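You operate a simulated robot arm through the tools that you are given. There is no shell and no other tool.

Carry out the task below with a simulated robot arm. There is one attempt and no reset: what you move stays moved.

## Task
Push the pads up and drop the one with a corner missing in the green tray.
Fine: clamp with the yellow knob first, push up with the orange lever; then lower it and free the clamp; the whole pads stay in. Where these are worked on the way, their far stop is far enough and under half their travel is too little: orange lever, yellow knob.

It is judged by the outcome, as a careful person would: the job done as asked, and still so three seconds after it is handed in. It fails if anything else is knocked over, pushed out of place, dropped, spilled or broken.

## Robot
A 7-joint arm with a two-finger parallel gripper, fixed in place. Base frame: the origin is at the foot of the arm, x ahead of it, y to its left, z up; the work surface is at about z = 0.83. Readings come in m, degrees, newtons and seconds.
With the tool pointing down near the work surface it reaches from about 0.36 to 0.88 m from the base axis. Its first joint turns from -166.0 to 166.0 degrees. Payload 3.43 kg.
Tool frame: the origin (TCP) lies between the finger pads and is the grasp point; the fingertips stand 0.034 m ahead of it; z points along the fingers, y is the line along which they close. The gripper opens to 0.128 m. The fingers are 0.024 m wide and 0.012 m thick; the gripper's body (0.048 by 0.13 m) begins 0.096 m behind the TCP.
Orientation is that of the tool frame in the base frame, as [roll, pitch, yaw] about the fixed x, y, z axes, in that order (R = Rz(yaw) Ry(pitch) Rx(roll)). With the fingers straight down and closing along the base's y, the tool's x points along the base's -x, its y along +y and its z along -z.

## Interface
- The arm moves only by the tool send_rows. Its argument "increments" is a list of rows, each a list of 3 entries, a list of its own where there are three numbers: the shift along the tool's x, y, z in units of 30 mm (1.0 is 30 mm), then the turn, a rotation vector about the tool's x, y, z in units of 6 degrees (1.0 is 6 degrees), then the gripper command, from -1 (fully open) to 1 (shut), values between in proportion. In form: [[[dx, dy, dz], [rx, ry, rz], hand], ...]. A call has 1 to 20 rows; each row shifts and turns the commanded pose from where the row before left it, along the tool's axes as they then stand. A call with a number of a shift or a turn outside -1 to 1 is refused whole. Each row takes 0.2 s and may step no farther than 0.05 m and 8.6 degrees from the row before; otherwise, or with a gripper value out of range, the whole call is refused. A pose out of reach is approached as far as the arm can. The call stops where the force on the tool passes 90 N (or 10 N more than at its start, if that is more) or the arm is blocked; 0.2 s more then pass. Each finger travels about 0.153 m/s and halts on what it meets, pressing with about 37 N; the grip force reading is that of the motor and also rises with nothing between the fingers. The clock runs only during rows and for 0.2 s after the last one: add rows that do not move to give the fingers time. It gives the time, the measured TCP pose, the force on the tool (base axes), the opening and the grip force at its end, in the units of the frame above (readings bear some noise), with the torque about the TCP (base axes, N m) and any sound that the robot's microphone picked up.
- Cameras (640 x 400 px; columns grow to the right, rows downward): "scene" is fixed at [0.4014, -0.6504, 1.4131]; the picture's right is [0.79, 0.61, 0.00], its down [0.23, -0.30, -0.93] and it looks along [-0.57, 0.73, -0.38] (base axes); focal length 214 px, centre (320, 200). "wrist" rides on the gripper at [0.076, -0.011, -0.16] in the tool frame; the picture's right is [0.15, 0.99, 0.00], its down [-0.88, 0.13, -0.46] and it looks along [-0.45, 0.07, 0.89] (tool axes); focal length 234 px, centre (320, 200).
- snapshot(camera): a new picture of that camera. The clock stands still meanwhile.
- probe_pixels(camera, pixels): for up to 12 pixels [column, row] of the newest picture of that camera ("zoom" is the newest enlarged one), the place [x, y, z] in the base frame of the surface seen there, good to about 0.002 m. The clock stands still meanwhile.
- inspect(camera, box): a new picture of the part [left, top, right, bottom] of that camera's present view, enlarged. The clock stands still meanwhile.
- job_done(): hands the job in; it is judged then, once.

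Open the gripper and draw the arm clear of the work before you hand the job in, unless the task says otherwise.

The tools are called after ">>>" as name(argument=value, ...) on one line, values as JSON. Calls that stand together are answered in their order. send_rows: Moves the arm, as the interface text tells. Its arguments: {"type":"object","properties":{"increments":{"type":"array","items":{"type":"array"}}},"required":["increments"]} The other tools are called the same way: snapshot (camera) takes a picture; probe_pixels (camera, pixels) gives the place of the surface under pixels of a picture; inspect (camera, box) takes an enlarged picture of a part of a camera's view; job_done () hands the job in.

At the start:

```text
time: 0.0
eef_pos: [0.2465, -0.4492, 1.2349]
orientation: [-180.0, -0.1, -179.9]
contact_force: [-0.1, 0.4, -0.7]
ft_torque: [0.0, 0.01, -0.04]
finger_gap: 0.1282
grasp_force: 0.1
```

scene: 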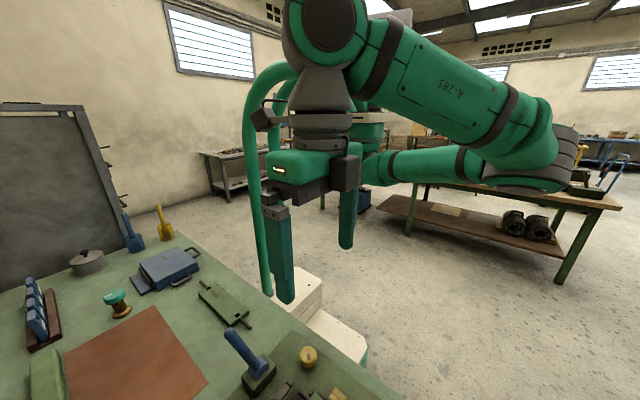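
wrist: 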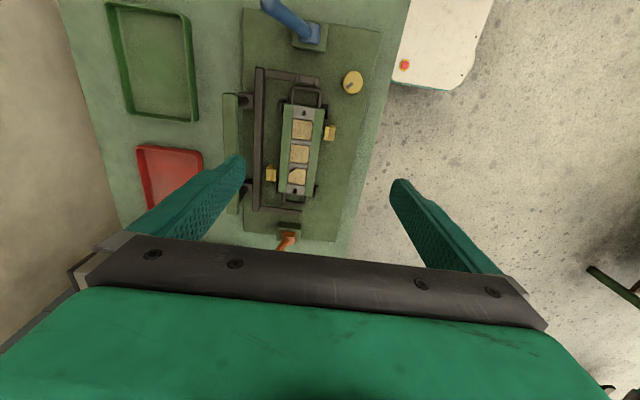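

The wrist picture shows the fixture with three pads around (300,150), a yellow knob at (352,82), an orange lever at (287,240), blue lever at (300,30), green tray at (155,65). I take enlarged views to see the details.

>>> inspect(camera="wrist", box=[220, 0, 400, 260])

>>> inspect(camera="scene", box=[180, 300, 420, 400])

```text
1.54 times, centred on (310, 130) of wrist
```

zoom: 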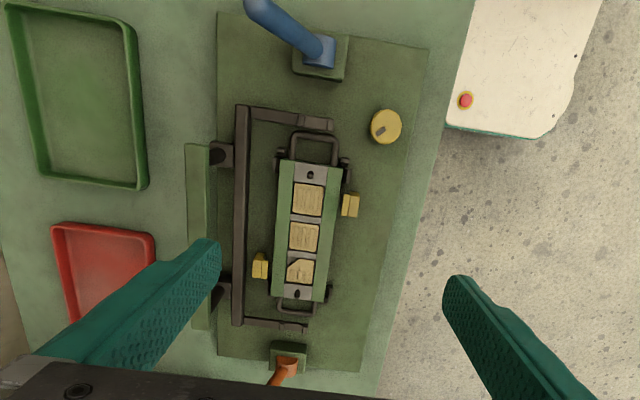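

```text
2.67 times, centred on (300, 350) of scene
```

zoom: 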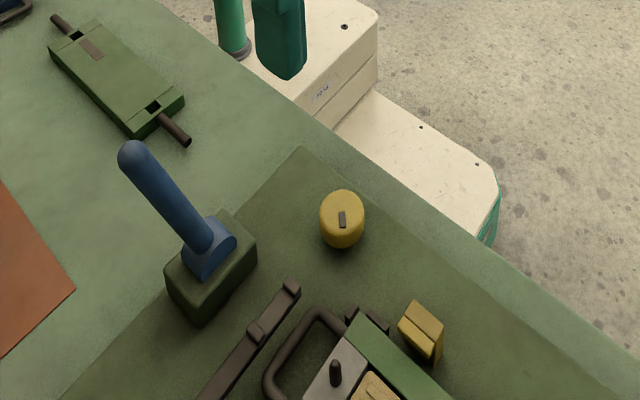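

The pad nearest the orange lever, at wrist (297,177), shows a cut corner. I probe the key places in the wrist picture for a layout.

>>> probe_pixels(camera="wrist", pixels=[[352, 82], [302, 128], [299, 154], [297, 177], [287, 240], [288, 229], [310, 36], [270, 8], [330, 132], [271, 175], [155, 65], [259, 140]])

>>> inspect(camera="wrist", box=[260, 80, 350, 250])

```text
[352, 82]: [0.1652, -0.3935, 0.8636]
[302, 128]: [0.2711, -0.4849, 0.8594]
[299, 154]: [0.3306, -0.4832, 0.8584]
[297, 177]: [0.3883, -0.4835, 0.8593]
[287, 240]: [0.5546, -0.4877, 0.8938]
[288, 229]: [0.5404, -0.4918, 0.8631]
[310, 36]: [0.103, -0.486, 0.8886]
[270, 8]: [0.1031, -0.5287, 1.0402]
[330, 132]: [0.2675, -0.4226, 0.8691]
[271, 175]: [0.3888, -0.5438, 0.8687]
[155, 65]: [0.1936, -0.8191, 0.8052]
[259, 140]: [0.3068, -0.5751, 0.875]
```

```text
2.35 times, centred on (305, 165) of wrist
```

zoom: 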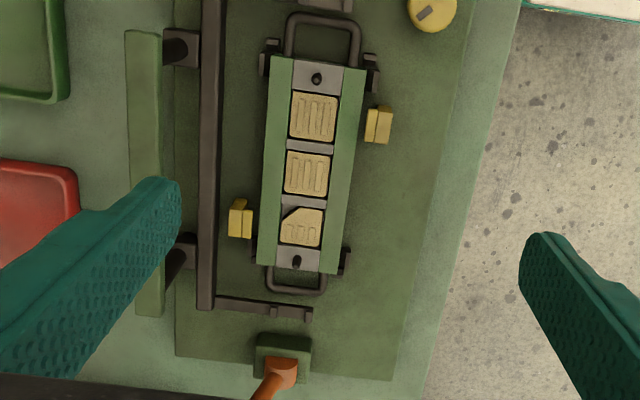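

The layout is clear: pads along y≈-0.484 with the cut one at x≈0.388, knob at (0.165,-0.394), orange lever base at (0.54,-0.49). I move 0.15 m along +x at the present height to see the orange lever better.

>>> send_rows(increments=[[[-1, 0, 0], [0, 0, 0], -1], [[-1, 0, 0], [0, 0, 0], -1], [[-1, 0, 0], [0, 0, 0], -1], [[-1, 0, 0], [0, 0, 0], -1], [[-1, 0, 0], [0, 0, 0], -1], [[0, 0, 0], [0, 0, 0], -1]])

>>> snapshot(camera="wrist")

>>> snapshot(camera="scene")

```text
time: 1.4
eef_pos: [0.3961, -0.4495, 1.235]
orientation: [-180.0, 0.0, 179.9]
contact_force: [0.2, -0.8, 0.2]
ft_torque: [-0.02, -0.01, -0.03]
finger_gap: 0.1279
grasp_force: 0.0
```

```text
taken
```

wrist: 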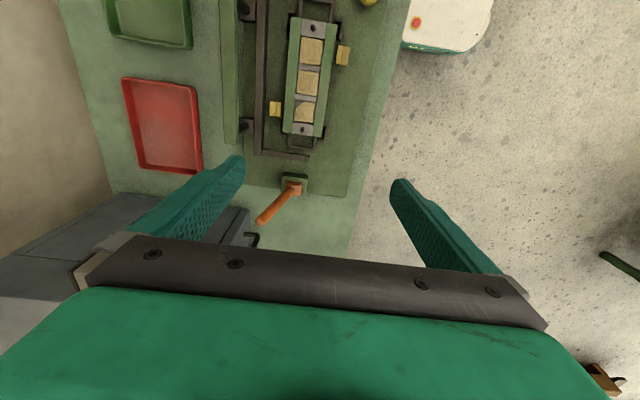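

```text
taken
```

scene: 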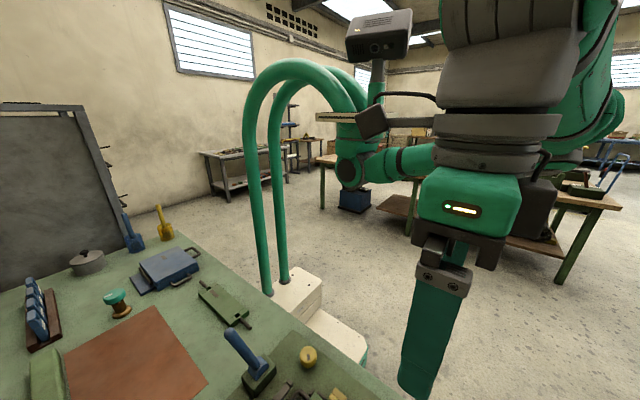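

The orange lever now shows from base (291,188) to tip (262,220). I enlarge it and the fixture, and probe it.

>>> inspect(camera="wrist", box=[210, 140, 350, 250])

>>> probe_pixels(camera="wrist", pixels=[[262, 221], [270, 212], [280, 201], [290, 190], [293, 180], [302, 131], [240, 225], [252, 238], [165, 125], [304, 112], [308, 50], [258, 120]])

>>> inspect(camera="wrist", box=[230, 0, 370, 160])

```text
3.64 times, centred on (280, 195) of wrist
```

zoom: 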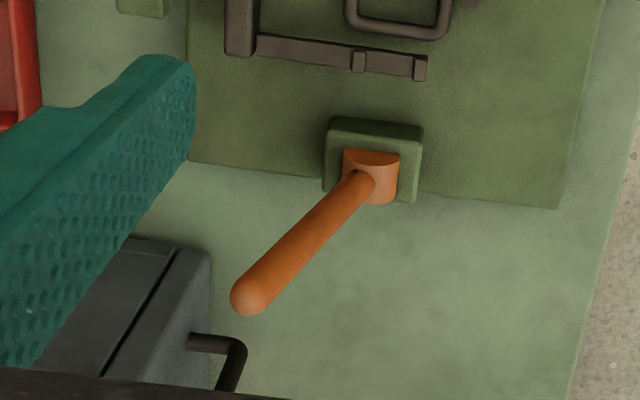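

```text
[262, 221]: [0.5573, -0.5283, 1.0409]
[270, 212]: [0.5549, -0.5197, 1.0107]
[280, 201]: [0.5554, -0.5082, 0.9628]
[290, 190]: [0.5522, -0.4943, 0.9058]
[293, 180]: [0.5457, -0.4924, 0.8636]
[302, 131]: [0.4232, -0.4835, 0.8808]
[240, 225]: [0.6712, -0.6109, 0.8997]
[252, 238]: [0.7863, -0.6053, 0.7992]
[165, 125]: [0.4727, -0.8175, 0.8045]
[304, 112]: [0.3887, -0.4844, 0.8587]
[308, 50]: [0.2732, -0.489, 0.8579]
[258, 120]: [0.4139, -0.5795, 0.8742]
```

```text
2.50 times, centred on (300, 80) of wrist
```

zoom: 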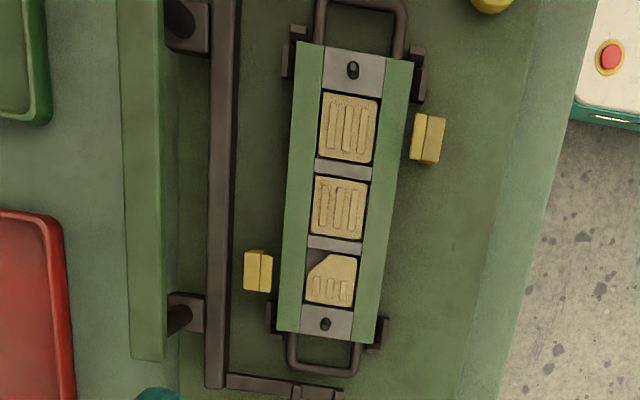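

The orange lever runs from (0.548,-0.490,0.88) to tip (0.557,-0.528,1.04), tilted toward -y. Now I go back and lower over the knob area for a close look at it.

>>> send_rows(increments=[[[0.98, 0.278, 0.75], [0, 0, 0], -1], [[0.98, 0.278, 0.75], [0, 0, 0], -1], [[0.98, 0.278, 0.75], [0, 0, 0], -1], [[0.98, 0.278, 0.75], [0, 0, 0], -1], [[0.98, 0.278, 0.75], [0, 0, 0], -1], [[0.98, 0.278, 0.75], [0, 0, 0], -1], [[0, 0, 0], [0, 0, 0], -1]])

>>> snapshot(camera="wrist")

>>> inspect(camera="wrist", box=[240, 50, 400, 180])

```text
time: 3.0
eef_pos: [0.2204, -0.3996, 1.0995]
orientation: [-180.0, 0.0, -179.9]
contact_force: [-1.2, -0.1, 0.3]
ft_torque: [0.0, 0.02, -0.04]
finger_gap: 0.1282
grasp_force: 0.1
```

```text
taken
```

wrist: 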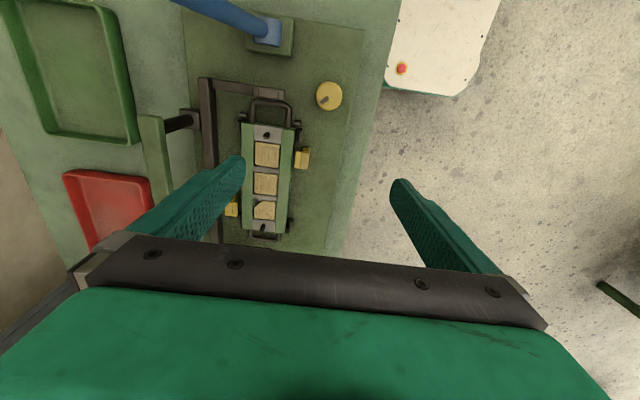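

```text
3.08 times, centred on (320, 115) of wrist
```

zoom: 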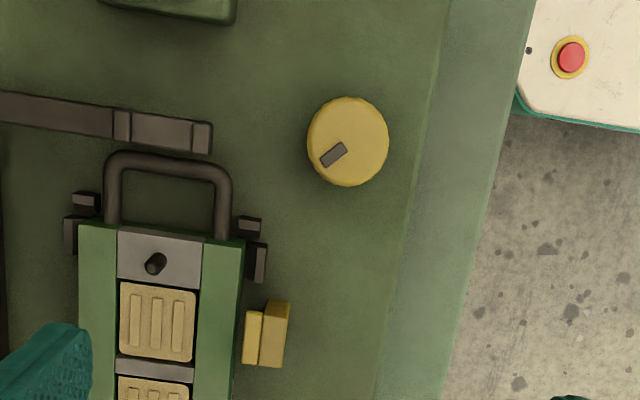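

The knob is a round cylinder with a pointer mark toward the lower left (zoom (333,155)). I probe its rim, top and surroundings in this zoom.

>>> probe_pixels(camera="zoom", pixels=[[312, 138], [384, 138], [349, 104], [349, 172], [349, 138], [326, 160], [341, 150], [349, 195], [280, 138], [420, 138], [253, 338], [275, 335]])

```text
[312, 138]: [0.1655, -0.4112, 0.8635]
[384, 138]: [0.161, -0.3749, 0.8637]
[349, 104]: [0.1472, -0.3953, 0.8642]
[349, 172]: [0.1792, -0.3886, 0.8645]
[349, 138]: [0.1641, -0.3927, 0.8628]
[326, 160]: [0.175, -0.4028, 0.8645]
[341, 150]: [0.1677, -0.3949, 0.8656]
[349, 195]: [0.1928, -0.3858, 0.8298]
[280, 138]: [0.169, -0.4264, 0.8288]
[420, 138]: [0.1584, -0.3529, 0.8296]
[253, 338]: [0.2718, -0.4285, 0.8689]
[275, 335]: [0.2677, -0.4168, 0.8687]
```

The knob is centred at about (0.163,-0.393), 38 mm wide, top at z=0.864. I check clearance to the black frame arm, the handle and the brackets nearby.

>>> probe_pixels(camera="zoom", pixels=[[205, 137], [160, 130], [120, 125], [40, 110], [224, 190], [160, 162], [250, 225], [260, 262], [155, 263], [180, 15], [80, 200], [157, 320]])

```text
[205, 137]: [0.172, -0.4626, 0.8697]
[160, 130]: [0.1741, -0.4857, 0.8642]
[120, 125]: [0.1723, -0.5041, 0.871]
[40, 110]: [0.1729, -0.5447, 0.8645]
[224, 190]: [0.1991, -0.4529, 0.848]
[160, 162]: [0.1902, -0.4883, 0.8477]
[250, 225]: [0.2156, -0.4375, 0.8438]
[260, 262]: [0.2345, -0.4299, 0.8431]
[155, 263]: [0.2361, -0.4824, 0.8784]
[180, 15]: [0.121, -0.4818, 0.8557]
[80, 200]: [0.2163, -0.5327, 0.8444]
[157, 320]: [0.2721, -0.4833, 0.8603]
```

Clear: the nearest obstacle (frame arm end) is 70 mm away from the knob axis. I go above the knob with the gripper at about 75 mm opening, stopping at z≈0.95.

>>> send_rows(increments=[[[0.38, 0.044, 1.0], [0, 0, 0], -0.17], [[0.38, 0.044, 1.0], [0, 0, 0], -0.17], [[0.38, 0.044, 1.0], [0, 0, 0], -0.17], [[0.38, 0.044, 1.0], [0, 0, 0], -0.17], [[0.38, 0.044, 1.0], [0, 0, 0], -0.17], [[0, 0, 0], [0, 0, 0], -0.17]])

>>> snapshot(camera="wrist")

>>> snapshot(camera="scene")

```text
time: 4.4
eef_pos: [0.1619, -0.3925, 0.952]
orientation: [-179.9, -0.1, 179.9]
contact_force: [-0.3, 0.5, -0.2]
ft_torque: [-0.02, 0.0, -0.01]
finger_gap: 0.075
grasp_force: 0.0
```

```text
taken
```

wrist: 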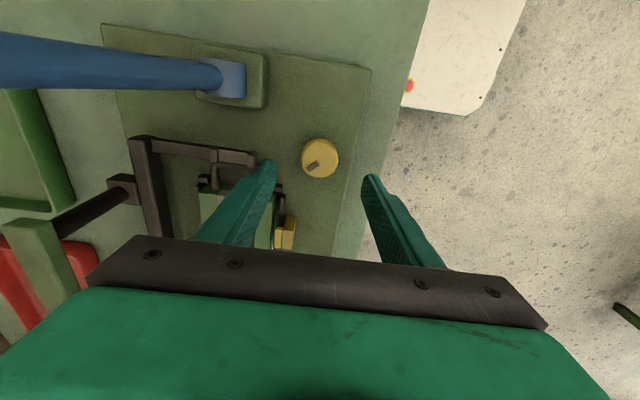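

```text
taken
```

scene: 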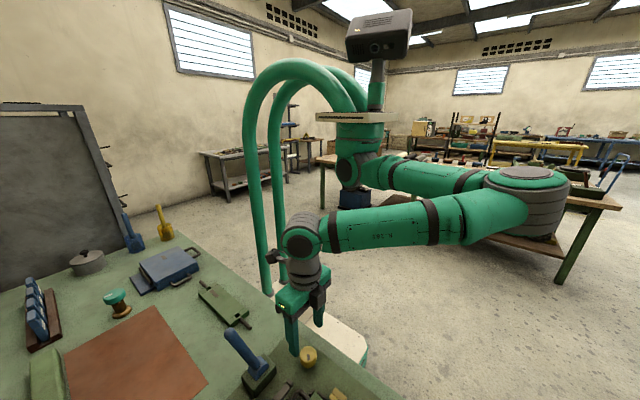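

The knob (wrist (320,158)) sits between the fingers. I descend to z≈0.870 and close on it.

>>> send_rows(increments=[[[-0.02, 0, 0.91], [0, 0, 0], -0.17], [[-0.02, 0, 0.91], [0, 0, 0], -0.17], [[-0.02, 0, 0.9], [0, 0, 0], -0.17], [[0, 0, 0], [0, 0, 0], -0.17], [[0, 0, 0], [0, 0, 0], 0.3], [[0, 0, 0], [0, 0, 0], 1], [[0, 0, 0], [0, 0, 0], 1]])

>>> snapshot(camera="wrist")

```text
time: 6.0
eef_pos: [0.1648, -0.3931, 0.8673]
orientation: [-180.0, 0.0, 180.0]
contact_force: [-1.1, -9.3, -10.5]
ft_torque: [-0.44, 0.06, 0.01]
finger_gap: 0.0411
grasp_force: 44.7
```

```text
taken
```

wrist: 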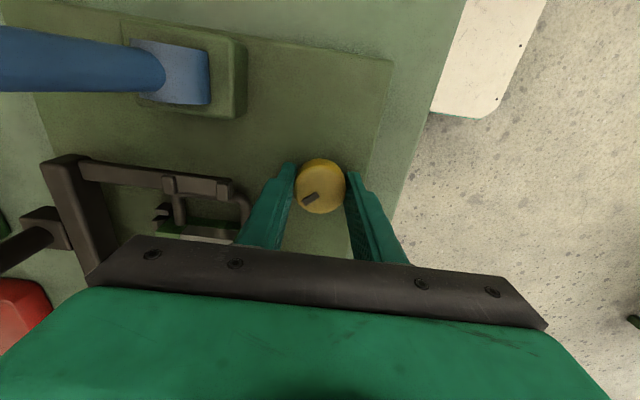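

The knob is gripped (gap 41 mm, 45 N). I try a small clockwise turn (seen from above, + about tool z) of 12° and read the torque.

>>> send_rows(increments=[[[0, 0, 0], [0, 0, 1], 1], [[0, 0, 0], [0, 0, 1], 1]])

>>> inspect(camera="wrist", box=[260, 120, 380, 240])

```text
time: 6.6
eef_pos: [0.1641, -0.3932, 0.8687]
orientation: [-180.0, -0.1, 167.9]
contact_force: [-0.2, -12.2, -10.5]
ft_torque: [0.42, 0.21, -0.03]
finger_gap: 0.0412
grasp_force: 44.3
```

```text
3.33 times, centred on (320, 180) of wrist
```

zoom: 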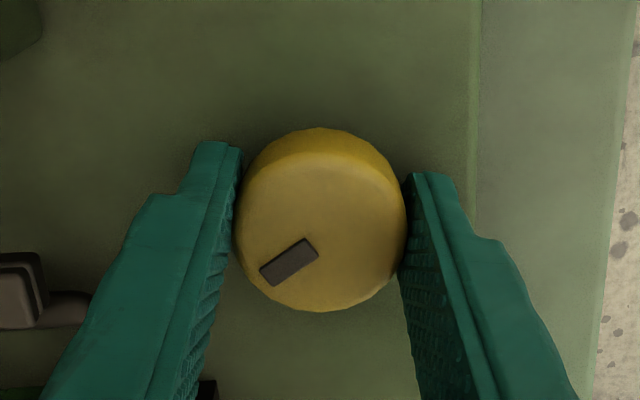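

The mark kept its place in the wrist frame (about (311,199)), so the knob turns along with the gripper at almost no torque. I continue clockwise by 30°.

>>> send_rows(increments=[[[0, 0, 0], [0, 0, 1], 1], [[0, 0, 0], [0, 0, 1], 1], [[0, 0, 0], [0, 0, 1], 1], [[0, 0, 0], [0, 0, 1], 1], [[0, 0, 0], [0, 0, 1], 1]])

>>> snapshot(camera="wrist")

>>> inspect(camera="wrist", box=[260, 120, 380, 240])

>>> inspect(camera="scene", box=[220, 310, 380, 400])

```text
time: 7.8
eef_pos: [0.1636, -0.393, 0.8671]
orientation: [180.0, 0.0, 137.9]
contact_force: [-0.3, -10.1, -22.7]
ft_torque: [-0.86, -0.58, -0.02]
finger_gap: 0.0413
grasp_force: 45.2
```

```text
taken
```

wrist: 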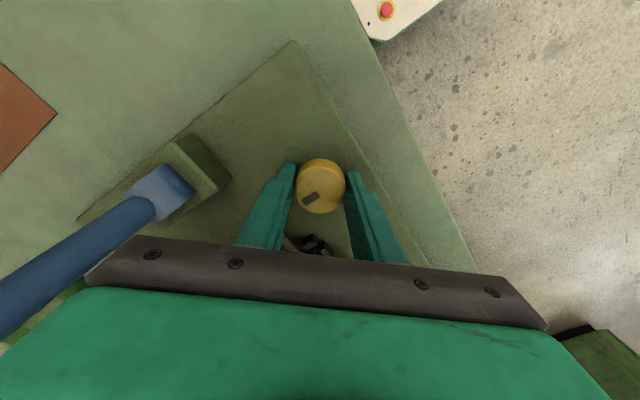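

```text
3.33 times, centred on (320, 180) of wrist
```

zoom: 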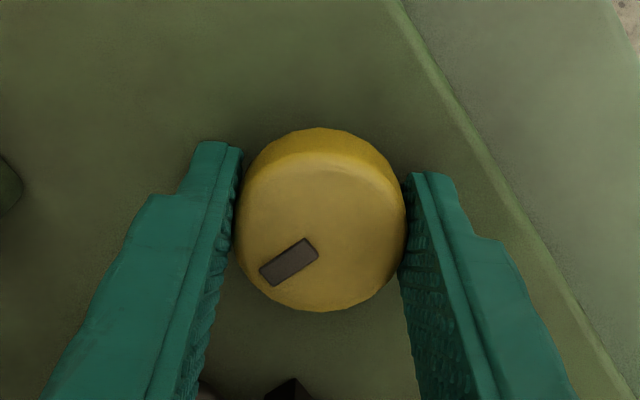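

```text
4.00 times, centred on (300, 355) of scene
```

zoom: 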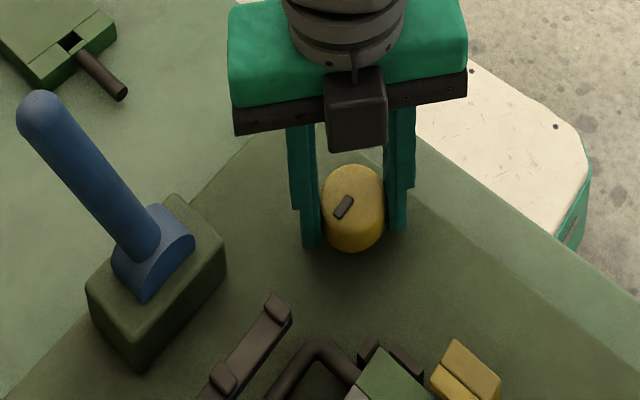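

The knob has turned 42° freely. I probe the yellow clamp block in the scene zoom, and continue another 30° clockwise.

>>> probe_pixels(camera="zoom", pixels=[[470, 362], [455, 385], [343, 207], [350, 180]])

>>> send_rows(increments=[[[0, 0, 0], [0, 0, 1], 1], [[0, 0, 0], [0, 0, 1], 1], [[0, 0, 0], [0, 0, 1], 1], [[0, 0, 0], [0, 0, 1], 1], [[0, 0, 0], [0, 0, 1], 1]])

>>> inspect(camera="wrist", box=[260, 120, 380, 240])

>>> inspect(camera="scene", box=[220, 310, 380, 400])

```text
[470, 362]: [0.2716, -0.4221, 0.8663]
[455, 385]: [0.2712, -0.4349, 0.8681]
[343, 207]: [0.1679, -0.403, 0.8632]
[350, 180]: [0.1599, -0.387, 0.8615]
```

```text
time: 9.0
eef_pos: [0.1642, -0.393, 0.8678]
orientation: [-180.0, 0.0, 107.7]
contact_force: [7.0, -3.7, -15.2]
ft_torque: [-0.81, -0.24, -0.02]
finger_gap: 0.0412
grasp_force: 45.4
```

```text
3.33 times, centred on (320, 180) of wrist
```

zoom: 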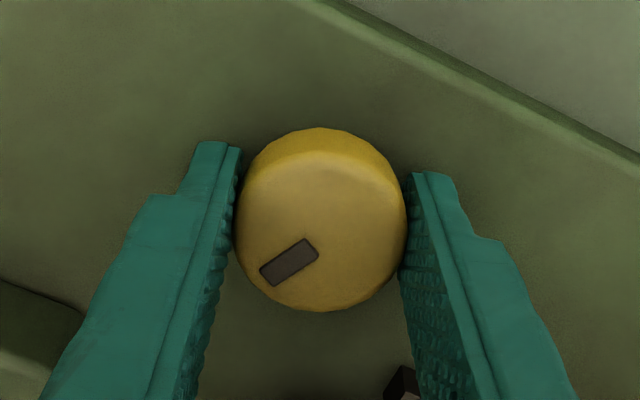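

```text
4.00 times, centred on (300, 355) of scene
```

zoom: 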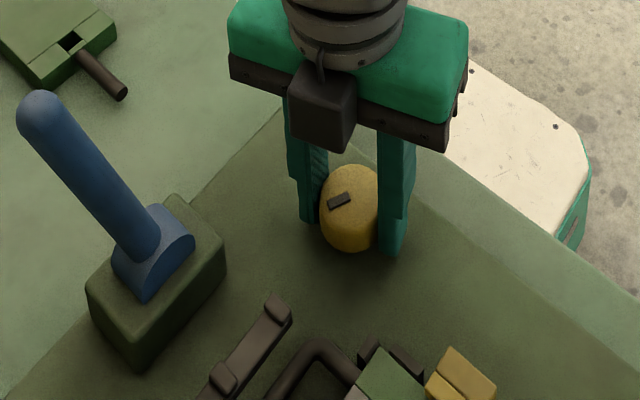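

The knob now stands 72° on, and the yellow block (scene zoom (460,375)) has moved toward the cassette, so clockwise clamps. I go on by 30° more.

>>> send_rows(increments=[[[0, 0, 0], [0, 0, 1], 1], [[0, 0, 0], [0, 0, 1], 1], [[0, 0, 0], [0, 0, 1], 1], [[0, 0, 0], [0, 0, 1], 1], [[0, 0, 0], [0, 0, 1], 1]])

>>> inspect(camera="wrist", box=[260, 120, 380, 240])

>>> inspect(camera="scene", box=[220, 310, 380, 400])

```text
time: 10.2
eef_pos: [0.1659, -0.3931, 0.8676]
orientation: [-180.0, 0.1, 77.8]
contact_force: [11.2, 1.2, -0.9]
ft_torque: [0.13, -0.18, 0.6]
finger_gap: 0.0418
grasp_force: 45.1
```

```text
3.33 times, centred on (320, 180) of wrist
```

zoom: 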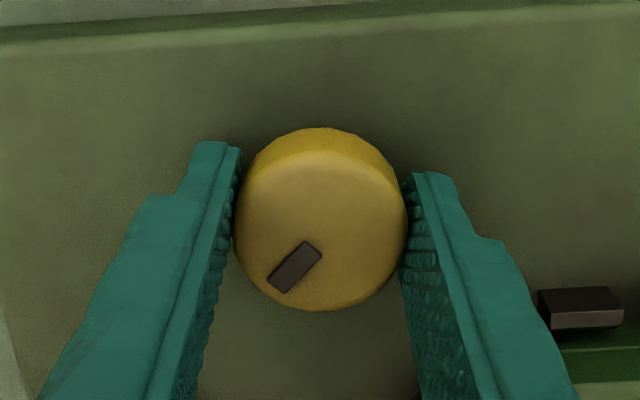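

```text
4.00 times, centred on (300, 355) of scene
```

zoom: 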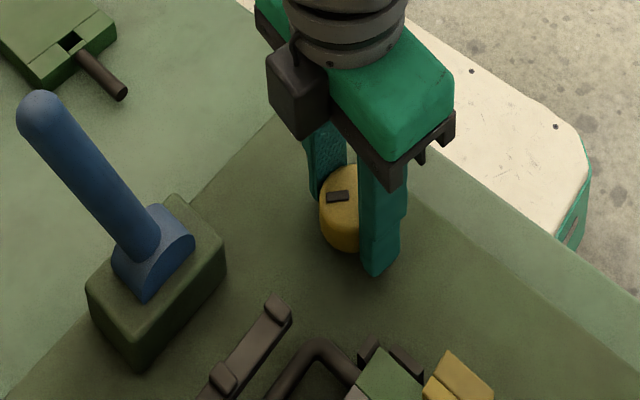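

Torque about z rose to 0.6 N m and the mark slipped about 13° in the grip: the far stop is reached at about 90°. I open to release it, rise, and look.

>>> send_rows(increments=[[[0, 0, 0], [0, 0, 0], 0.3], [[0, 0, 0], [0, 0, 0], -0.17], [[0, 0, 0], [0, 0, 0], -0.17], [[0, 0, -0.5], [0, 0, 0], -0.17], [[0, 0, -1], [0, 0, 0], -0.17], [[0, 0, -1], [0, 0, 0], -0.17], [[0, 0, -1], [0, 0, 0], -0.17], [[0, 0, -1], [0, 0, 0], -0.17]])

>>> snapshot(camera="wrist")

>>> inspect(camera="scene", box=[220, 310, 380, 400])

```text
time: 12.0
eef_pos: [0.1643, -0.3932, 1.0053]
orientation: [179.9, -0.1, 77.9]
contact_force: [0.3, -0.4, 0.5]
ft_torque: [0.01, 0.02, 0.01]
finger_gap: 0.075
grasp_force: 0.0
```

```text
taken
```

wrist: 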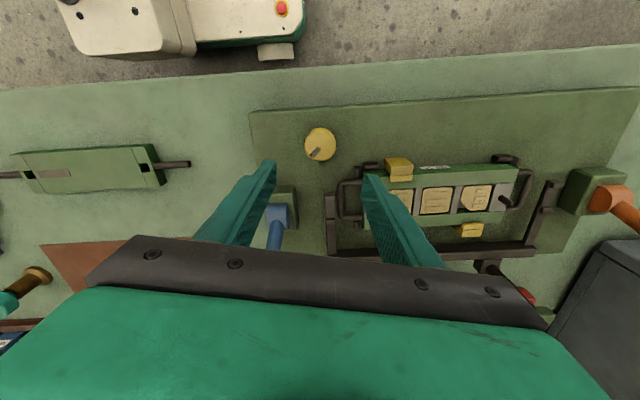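

```text
4.00 times, centred on (300, 355) of scene
```

zoom: 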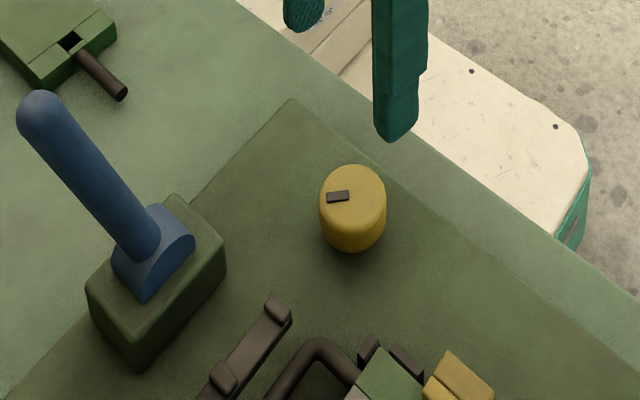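

The knob stays at its clamped stop and the yellow block touches the cassette. I rise to about z=1.15 while turning the tool back to yaw 180.

>>> send_rows(increments=[[[0, 0, -1], [0, 0, -1], -0.17], [[0, 0, -1], [0, 0, -1], -0.17], [[0, 0, -1], [0, 0, -1], -0.17], [[0, 0, -1], [0, 0, -1], -0.17], [[0, 0, -1], [0, 0, -1], -0.17], [[0, 0, 0], [0, 0, -1], -0.17], [[0, 0, 0], [0, 0, -1], -0.17], [[0, 0, 0], [0, 0, -1], -0.17], [[0, 0, 0], [0, 0, -1], -0.17], [[0, 0, 0], [0, 0, -1], -0.17], [[0, 0, 0], [0, 0, -1], -0.17], [[0, 0, 0], [0, 0, -1], -0.17], [[0, 0, 0], [0, 0, -1], -0.17], [[0, 0, 0], [0, 0, -1], -0.17], [[0, 0, 0], [0, 0, -1], -0.17], [[0, 0, 0], [0, 0, -1], -0.17], [[0, 0, 0], [0, 0, -1], -0.17]])

>>> snapshot(camera="wrist")

>>> inspect(camera="wrist", box=[220, 60, 380, 220])

```text
time: 15.6
eef_pos: [0.1635, -0.3916, 1.1526]
orientation: [180.0, -0.1, -180.0]
contact_force: [-0.9, 0.0, 0.1]
ft_torque: [0.0, 0.01, 0.0]
finger_gap: 0.0751
grasp_force: 0.1
```

```text
taken
```

wrist: 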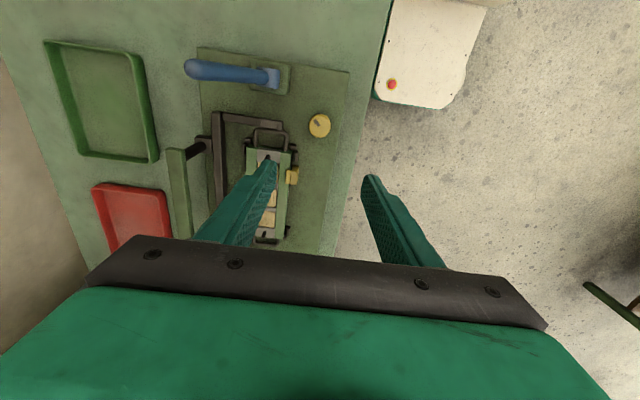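

```text
2.50 times, centred on (300, 140) of wrist
```

zoom: 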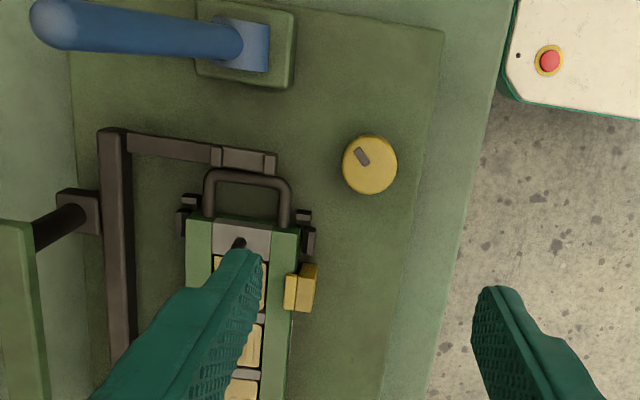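

The mark now points the other way and the block sits against the cassette. I travel at z≈1.15 to above the orange lever tip at (0.556,-0.525).

>>> send_rows(increments=[[[-1, -0.34, 0], [0, 0, 0], -0.17], [[-1, -0.34, 0], [0, 0, 0], -0.17], [[-1, -0.34, 0], [0, 0, 0], -0.17], [[-1, -0.34, 0], [0, 0, 0], -0.17], [[-1, -0.34, 0], [0, 0, 0], -0.17], [[-1, -0.34, 0], [0, 0, 0], -0.17], [[-1, -0.34, 0], [0, 0, 0], -0.17], [[-1, -0.34, 0], [0, 0, 0], -0.17], [[-1, -0.34, 0], [0, 0, 0], -0.17], [[-1, -0.34, 0], [0, 0, 0], -0.17], [[-1, -0.34, 0], [0, 0, 0], -0.17], [[-1, -0.34, 0], [0, 0, 0], -0.17], [[-1, -0.34, 0], [0, 0, 0], -0.17], [[0, 0, 0], [0, 0, 0], -0.17]])

>>> snapshot(camera="wrist")

```text
time: 18.6
eef_pos: [0.5549, -0.5262, 1.1519]
orientation: [-180.0, 0.0, 179.9]
contact_force: [-0.5, 0.9, -0.8]
ft_torque: [-0.01, -0.03, 0.0]
finger_gap: 0.0748
grasp_force: 0.0
```

```text
taken
```

wrist: 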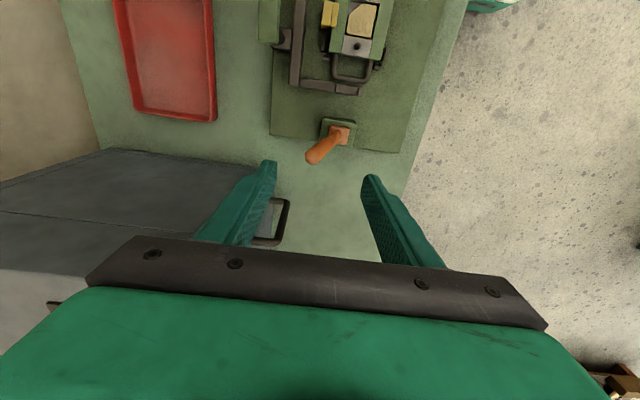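

The lever tip shows at about (313,157), centred between the fingers. I check its exact place before lowering.

>>> probe_pixels(camera="wrist", pixels=[[311, 158], [318, 152], [328, 143], [340, 136], [345, 128], [270, 230]])

>>> inspect(camera="wrist", box=[260, 80, 400, 190])

```text
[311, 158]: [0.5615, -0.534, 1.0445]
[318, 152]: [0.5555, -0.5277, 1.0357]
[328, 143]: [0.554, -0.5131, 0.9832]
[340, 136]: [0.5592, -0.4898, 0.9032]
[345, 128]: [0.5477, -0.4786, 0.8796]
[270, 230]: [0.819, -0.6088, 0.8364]
```

```text
3.64 times, centred on (330, 135) of wrist
```

zoom: 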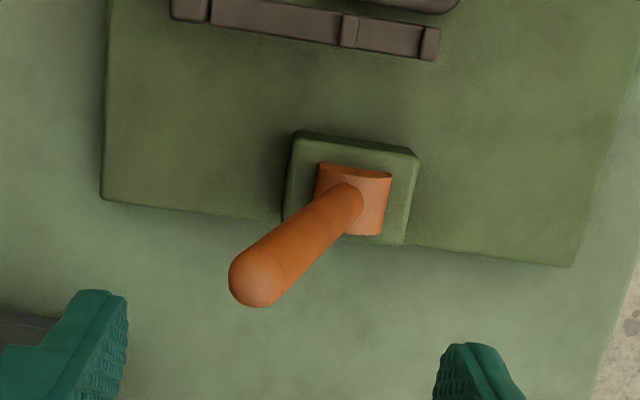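

The lever leans about 15° toward -y around a pivot near z≈0.88. I lower the open fingers astride its upper end to TCP z≈1.02.

>>> send_rows(increments=[[[0, 0, 0.9], [0, 0, 0], -0.17], [[0, 0, 0.9], [0, 0, 0], -0.17], [[0, 0, 0.9], [0, 0, 0], -0.17], [[0, 0, 0.9], [0, 0, 0], -0.17], [[0, 0, 0.8], [0, 0, 0], -0.17], [[0, 0, 0], [0, 0, 0], -0.17]])

>>> snapshot(camera="wrist")

```text
time: 20.0
eef_pos: [0.5538, -0.5259, 1.0215]
orientation: [179.9, 0.0, -179.9]
contact_force: [-0.2, -0.3, -0.1]
ft_torque: [0.0, 0.0, 0.01]
finger_gap: 0.075
grasp_force: 0.0
```

```text
taken
```

wrist: 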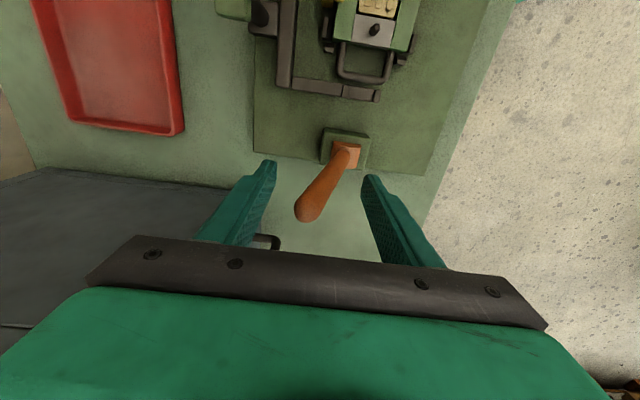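

The lever end sits between the fingers, no contact. I push toward +y slowly by 36 mm and read the force.

>>> send_rows(increments=[[[0, 0.4, 0], [0, 0, 0], -0.17], [[0, 0.4, 0], [0, 0, 0], -0.17], [[0, 0.4, 0], [0, 0, 0], -0.17]])

>>> snapshot(camera="wrist")

```text
time: 20.8
eef_pos: [0.5546, -0.4906, 1.0218]
orientation: [180.0, 0.0, 180.0]
contact_force: [0.0, -2.5, 0.1]
ft_torque: [0.03, -0.01, -0.01]
finger_gap: 0.076
grasp_force: 0.8
```

```text
taken
```

wrist: 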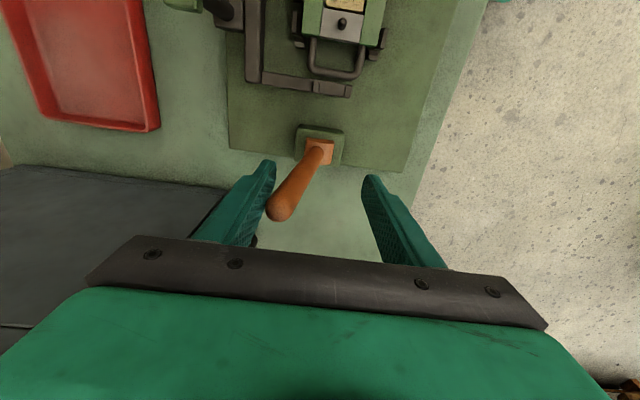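

Light contact (2.5 N) and the lever now rests against the left finger at (275,205). I keep pushing +y another 30 mm.

>>> send_rows(increments=[[[0, 0.34, 0], [0, 0, 0], -0.17], [[0, 0.33, 0], [0, 0, 0], -0.17], [[0, 0.33, 0], [0, 0, 0], -0.17]])

>>> snapshot(camera="wrist")

>>> inspect(camera="wrist", box=[200, 0, 400, 120])

```text
time: 21.6
eef_pos: [0.5541, -0.4592, 1.0207]
orientation: [-180.0, -0.1, -180.0]
contact_force: [0.2, -2.2, -0.1]
ft_torque: [-0.05, 0.01, 0.03]
finger_gap: 0.0759
grasp_force: 0.8
```

```text
taken
```

wrist: 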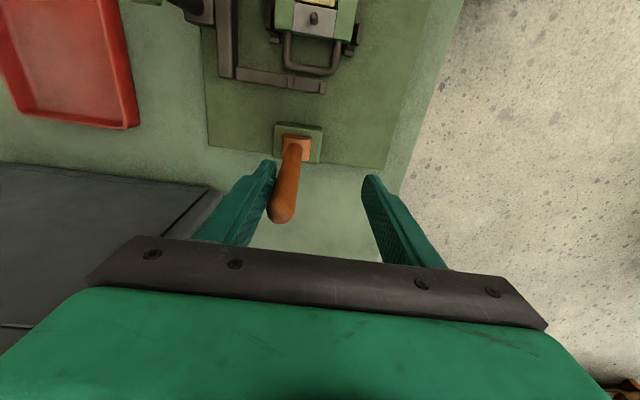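

```text
3.20 times, centred on (300, 60) of wrist
```

zoom: 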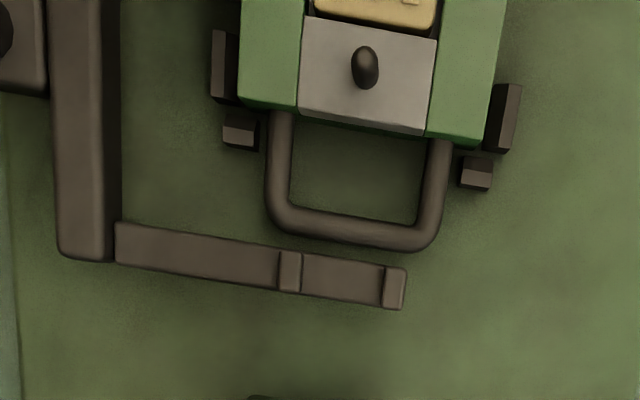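

The lever follows with about 2 N and is now nearly upright. I keep pushing +y in 30 mm steps.

>>> send_rows(increments=[[[0, 0.34, 0], [0, 0, 0], -0.17], [[0, 0.33, 0], [0, 0, 0], -0.17], [[0, 0.33, 0], [0, 0, 0], -0.17]])

>>> snapshot(camera="wrist")

```text
time: 22.4
eef_pos: [0.5551, -0.4282, 1.0216]
orientation: [-180.0, -0.1, 180.0]
contact_force: [0.3, -1.3, 0.2]
ft_torque: [-0.03, -0.02, 0.01]
finger_gap: 0.0755
grasp_force: 0.2
```

```text
taken
```

wrist: 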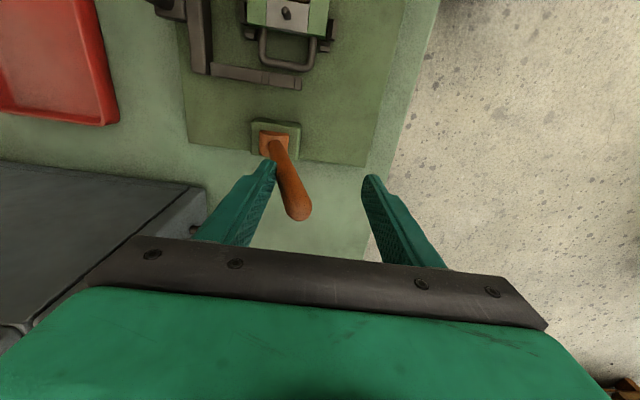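

The lever has passed upright and leans to +y (tip at (298,210)) at about 1 N. I push on another 30 mm.

>>> send_rows(increments=[[[0, 0.34, 0], [0, 0, 0], -0.17], [[0, 0.33, 0], [0, 0, 0], -0.17], [[0, 0.33, 0], [0, 0, 0], -0.17]])

>>> snapshot(camera="wrist")

```text
time: 23.2
eef_pos: [0.5541, -0.3998, 1.021]
orientation: [179.9, -0.1, -180.0]
contact_force: [-0.6, 0.0, 0.3]
ft_torque: [0.03, 0.01, -0.02]
finger_gap: 0.0749
grasp_force: 0.1
```

```text
taken
```

wrist: 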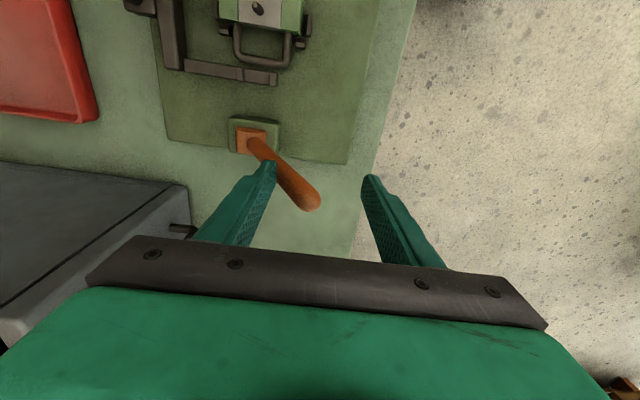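

Force reads zero now; the lever leans clearly to +y. I probe its tip and shaft to get the angle.

>>> probe_pixels(camera="wrist", pixels=[[312, 202], [300, 190], [288, 175], [275, 160], [258, 143]])

>>> inspect(camera="wrist", box=[200, 100, 380, 220])

```text
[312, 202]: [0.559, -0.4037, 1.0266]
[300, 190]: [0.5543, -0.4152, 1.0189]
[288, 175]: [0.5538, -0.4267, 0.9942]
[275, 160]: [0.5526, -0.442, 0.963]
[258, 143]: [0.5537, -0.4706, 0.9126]
```

```text
3.33 times, centred on (290, 160) of wrist
```

zoom: 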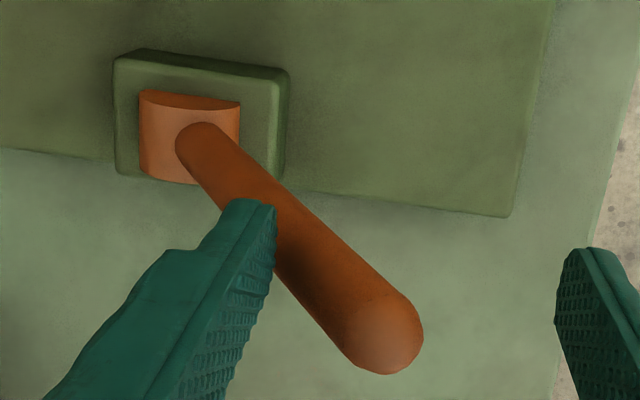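

The lever is at about +30° tilt now. I push on another 24 mm in small steps to find the stop.

>>> send_rows(increments=[[[0, 0.27, 0], [0, 0, 0], -0.17], [[0, 0.27, 0], [0, 0, 0], -0.17], [[0, 0.26, 0], [0, 0, 0], -0.17]])

>>> snapshot(camera="wrist")

```text
time: 24.0
eef_pos: [0.5544, -0.3766, 1.0219]
orientation: [-179.8, 0.0, 179.8]
contact_force: [-0.8, -14.2, 5.1]
ft_torque: [-0.76, -0.01, -0.14]
finger_gap: 0.083
grasp_force: 7.2
```

```text
taken
```

wrist: 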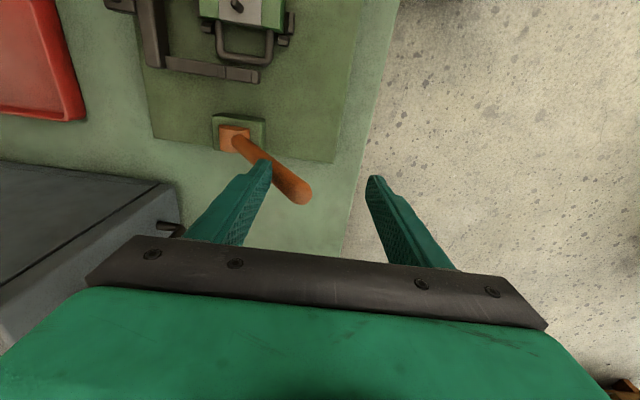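

Force rose to 14 N and the finger gave way to 83 mm gap, so the lever seems to be at its stop. I probe its angle again.

>>> probe_pixels(camera="wrist", pixels=[[302, 194], [292, 184], [282, 173], [255, 147], [237, 8]])

>>> send_rows(increments=[[[0, 0.2, 0], [0, 0, 0], -0.17], [[0, 0, 0], [0, 0, 0], -0.17]])

>>> snapshot(camera="wrist")

```text
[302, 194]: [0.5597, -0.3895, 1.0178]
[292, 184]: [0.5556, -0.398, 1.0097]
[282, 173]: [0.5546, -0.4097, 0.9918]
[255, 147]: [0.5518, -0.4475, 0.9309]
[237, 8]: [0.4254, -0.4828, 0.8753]
```

```text
time: 24.6
eef_pos: [0.554, -0.3722, 1.0216]
orientation: [-179.8, 0.0, 179.8]
contact_force: [0.5, -28.4, 13.1]
ft_torque: [-1.56, -0.01, -0.25]
finger_gap: 0.0914
grasp_force: 14.5
```

```text
taken
```

wrist: 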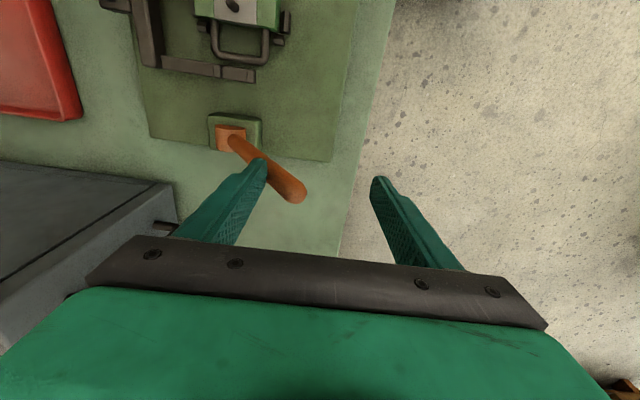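

The force rose to 28 N with no more lever motion: it is at its far stop (~35°). I back off 20 mm toward -y and rise clear, then check that the lever stays.

>>> send_rows(increments=[[[0, -0.4, 0], [0, 0, 0], -0.17], [[0, -0.4, 0], [0, 0, 0], -0.17], [[0, 0, 0], [0, 0, 0], -0.17], [[0, 0, -0.5], [0, 0, 0], -0.17], [[0, 0, -1], [0, 0, 0], -0.17], [[0, 0, -1], [0, 0, 0], -0.17], [[0, 0, -1], [0, 0, 0], -0.17], [[0, 0, -1], [0, 0, 0], -0.17]])

>>> snapshot(camera="wrist")

```text
time: 26.4
eef_pos: [0.5538, -0.3943, 1.1562]
orientation: [-179.9, 0.0, 179.9]
contact_force: [0.9, 1.5, -0.2]
ft_torque: [0.0, 0.04, 0.03]
finger_gap: 0.0748
grasp_force: 0.0
```

```text
taken
```

wrist: 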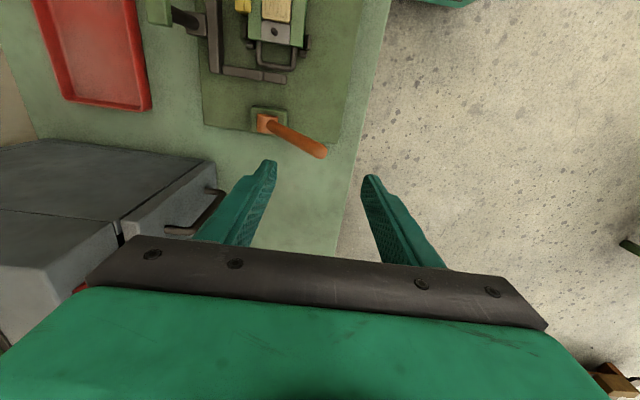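

The lever stays at its far position. I move back over the cassette to see the raised pads.

>>> send_rows(increments=[[[0.98, -0.187, -0.15], [0, 0, 0], -0.5], [[0.98, -0.187, -0.15], [0, 0, 0], -0.5], [[0.98, -0.187, -0.15], [0, 0, 0], -0.5], [[0.98, -0.187, -0.15], [0, 0, 0], -0.5], [[0.98, -0.187, -0.15], [0, 0, 0], -0.5], [[0.98, -0.187, -0.15], [0, 0, 0], -0.5], [[0.98, -0.187, -0.15], [0, 0, 0], -0.5], [[0.98, -0.187, -0.15], [0, 0, 0], -0.5], [[0.98, -0.187, -0.15], [0, 0, 0], -0.5], [[0.98, -0.187, -0.15], [0, 0, 0], -0.5], [[0, 0, 0], [0, 0, 0], -0.5]])

>>> snapshot(camera="wrist")

>>> inspect(camera="wrist", box=[240, 80, 360, 220])

```text
time: 28.8
eef_pos: [0.2621, -0.4473, 1.2011]
orientation: [179.9, 0.1, -179.8]
contact_force: [0.8, 0.1, -0.2]
ft_torque: [-0.03, 0.07, 0.0]
finger_gap: 0.096
grasp_force: 0.0
```

```text
taken
```

wrist: 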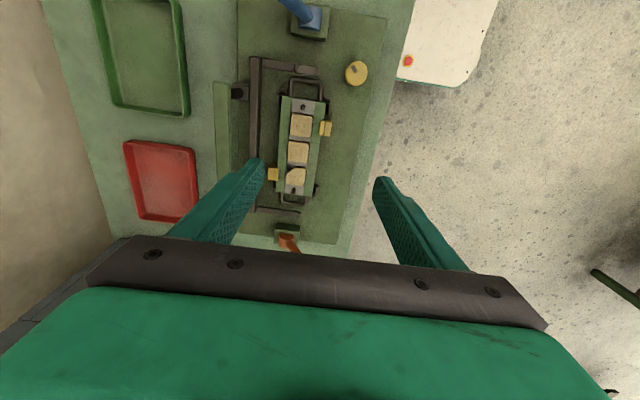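

```text
2.86 times, centred on (300, 150) of wrist
```

zoom: 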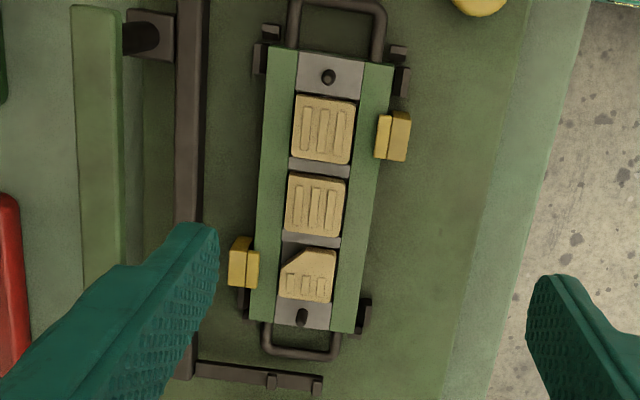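

The pads stand up out of the cassette; the cut-corner one is at zoom (307,275). I probe its outline and top height along with the rails.

>>> probe_pixels(camera="zoom", pixels=[[308, 276], [285, 280], [332, 270], [308, 299], [318, 252], [315, 206], [323, 130], [266, 280], [352, 280], [305, 315], [312, 240], [288, 262]])

>>> inspect(camera="wrist", box=[270, 150, 330, 210])

```text
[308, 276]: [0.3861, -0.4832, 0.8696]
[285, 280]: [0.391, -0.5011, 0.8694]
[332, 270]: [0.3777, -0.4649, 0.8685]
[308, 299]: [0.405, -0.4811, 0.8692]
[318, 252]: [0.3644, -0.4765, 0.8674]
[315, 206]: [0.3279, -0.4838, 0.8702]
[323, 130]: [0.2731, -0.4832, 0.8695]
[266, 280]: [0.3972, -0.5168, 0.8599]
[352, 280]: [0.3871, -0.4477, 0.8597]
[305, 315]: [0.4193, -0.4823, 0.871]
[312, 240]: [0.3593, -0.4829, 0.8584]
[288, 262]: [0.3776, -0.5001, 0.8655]
```

```text
6.67 times, centred on (300, 180) of wrist
```

zoom: 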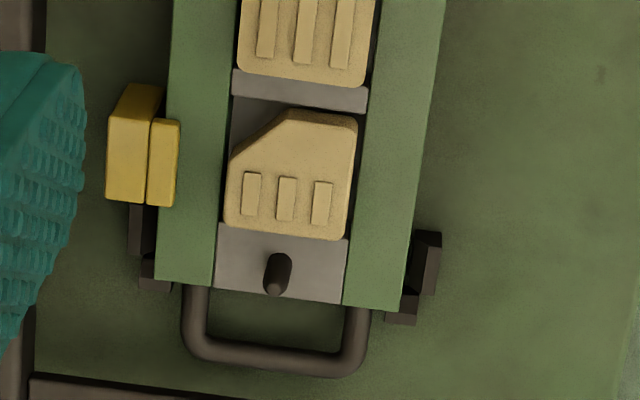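

The pad tops are 10 mm above the rails (0.8695 vs 0.8597); the cut corner is at the -x/-y side, so I can grip along y near x≈0.392. I check the near yellow block's edges and pad edges for finger clearance.

>>> probe_pixels(camera="zoom", pixels=[[177, 165], [165, 165], [155, 165], [150, 120], [110, 170], [130, 200], [228, 200], [352, 200], [290, 238], [320, 112], [232, 160], [285, 115]])

```text
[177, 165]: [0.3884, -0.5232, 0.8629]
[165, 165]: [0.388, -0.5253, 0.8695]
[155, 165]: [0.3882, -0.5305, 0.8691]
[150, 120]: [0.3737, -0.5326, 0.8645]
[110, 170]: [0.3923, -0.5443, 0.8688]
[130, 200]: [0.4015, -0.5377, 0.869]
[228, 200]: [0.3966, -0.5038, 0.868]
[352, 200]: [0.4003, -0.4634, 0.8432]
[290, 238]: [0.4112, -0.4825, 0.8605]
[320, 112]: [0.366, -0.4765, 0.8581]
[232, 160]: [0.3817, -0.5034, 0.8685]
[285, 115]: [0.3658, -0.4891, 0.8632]
```

The yellow block's inner face is at y≈-0.523 and the pad's edge at -0.504, so the -y finger (12 mm) needs a 50 mm opening to fit between. I go to just above the pad at (0.392,-0.4837,0.98) with that opening.

>>> send_rows(increments=[[[-0.541, -0.152, 0.92], [0, 0, 0], 0.22], [[-0.541, -0.152, 0.92], [0, 0, 0], 0.22], [[-0.541, -0.152, 0.92], [0, 0, 0], 0.22], [[-0.541, -0.152, 0.92], [0, 0, 0], 0.22], [[-0.541, -0.152, 0.92], [0, 0, 0], 0.22], [[-0.541, -0.152, 0.92], [0, 0, 0], 0.22], [[-0.541, -0.152, 0.92], [0, 0, 0], 0.22], [[-0.541, -0.152, 0.92], [0, 0, 0], 0.22], [[0, 0, 0], [0, 0, 0], 0.22]])

>>> snapshot(camera="wrist")

>>> inspect(camera="wrist", box=[250, 100, 390, 220])

```text
time: 30.8
eef_pos: [0.3899, -0.4855, 0.9802]
orientation: [-180.0, 0.0, 179.9]
contact_force: [-0.4, 0.3, -0.3]
ft_torque: [0.03, -0.02, 0.0]
finger_gap: 0.05
grasp_force: 0.0
```

```text
taken
```

wrist: 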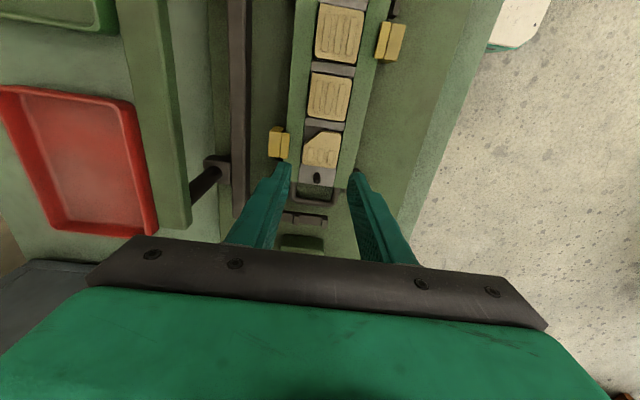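

```text
3.33 times, centred on (320, 160) of wrist
```

zoom: 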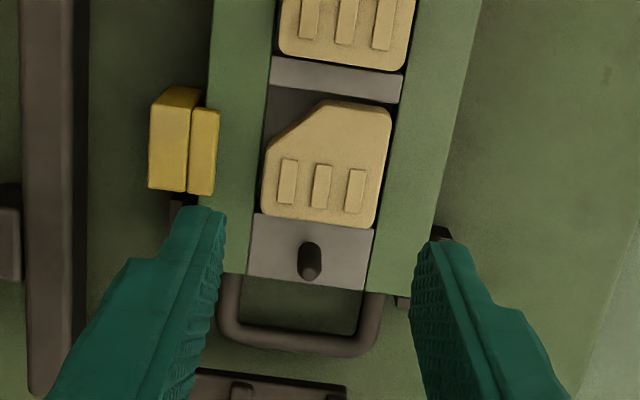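

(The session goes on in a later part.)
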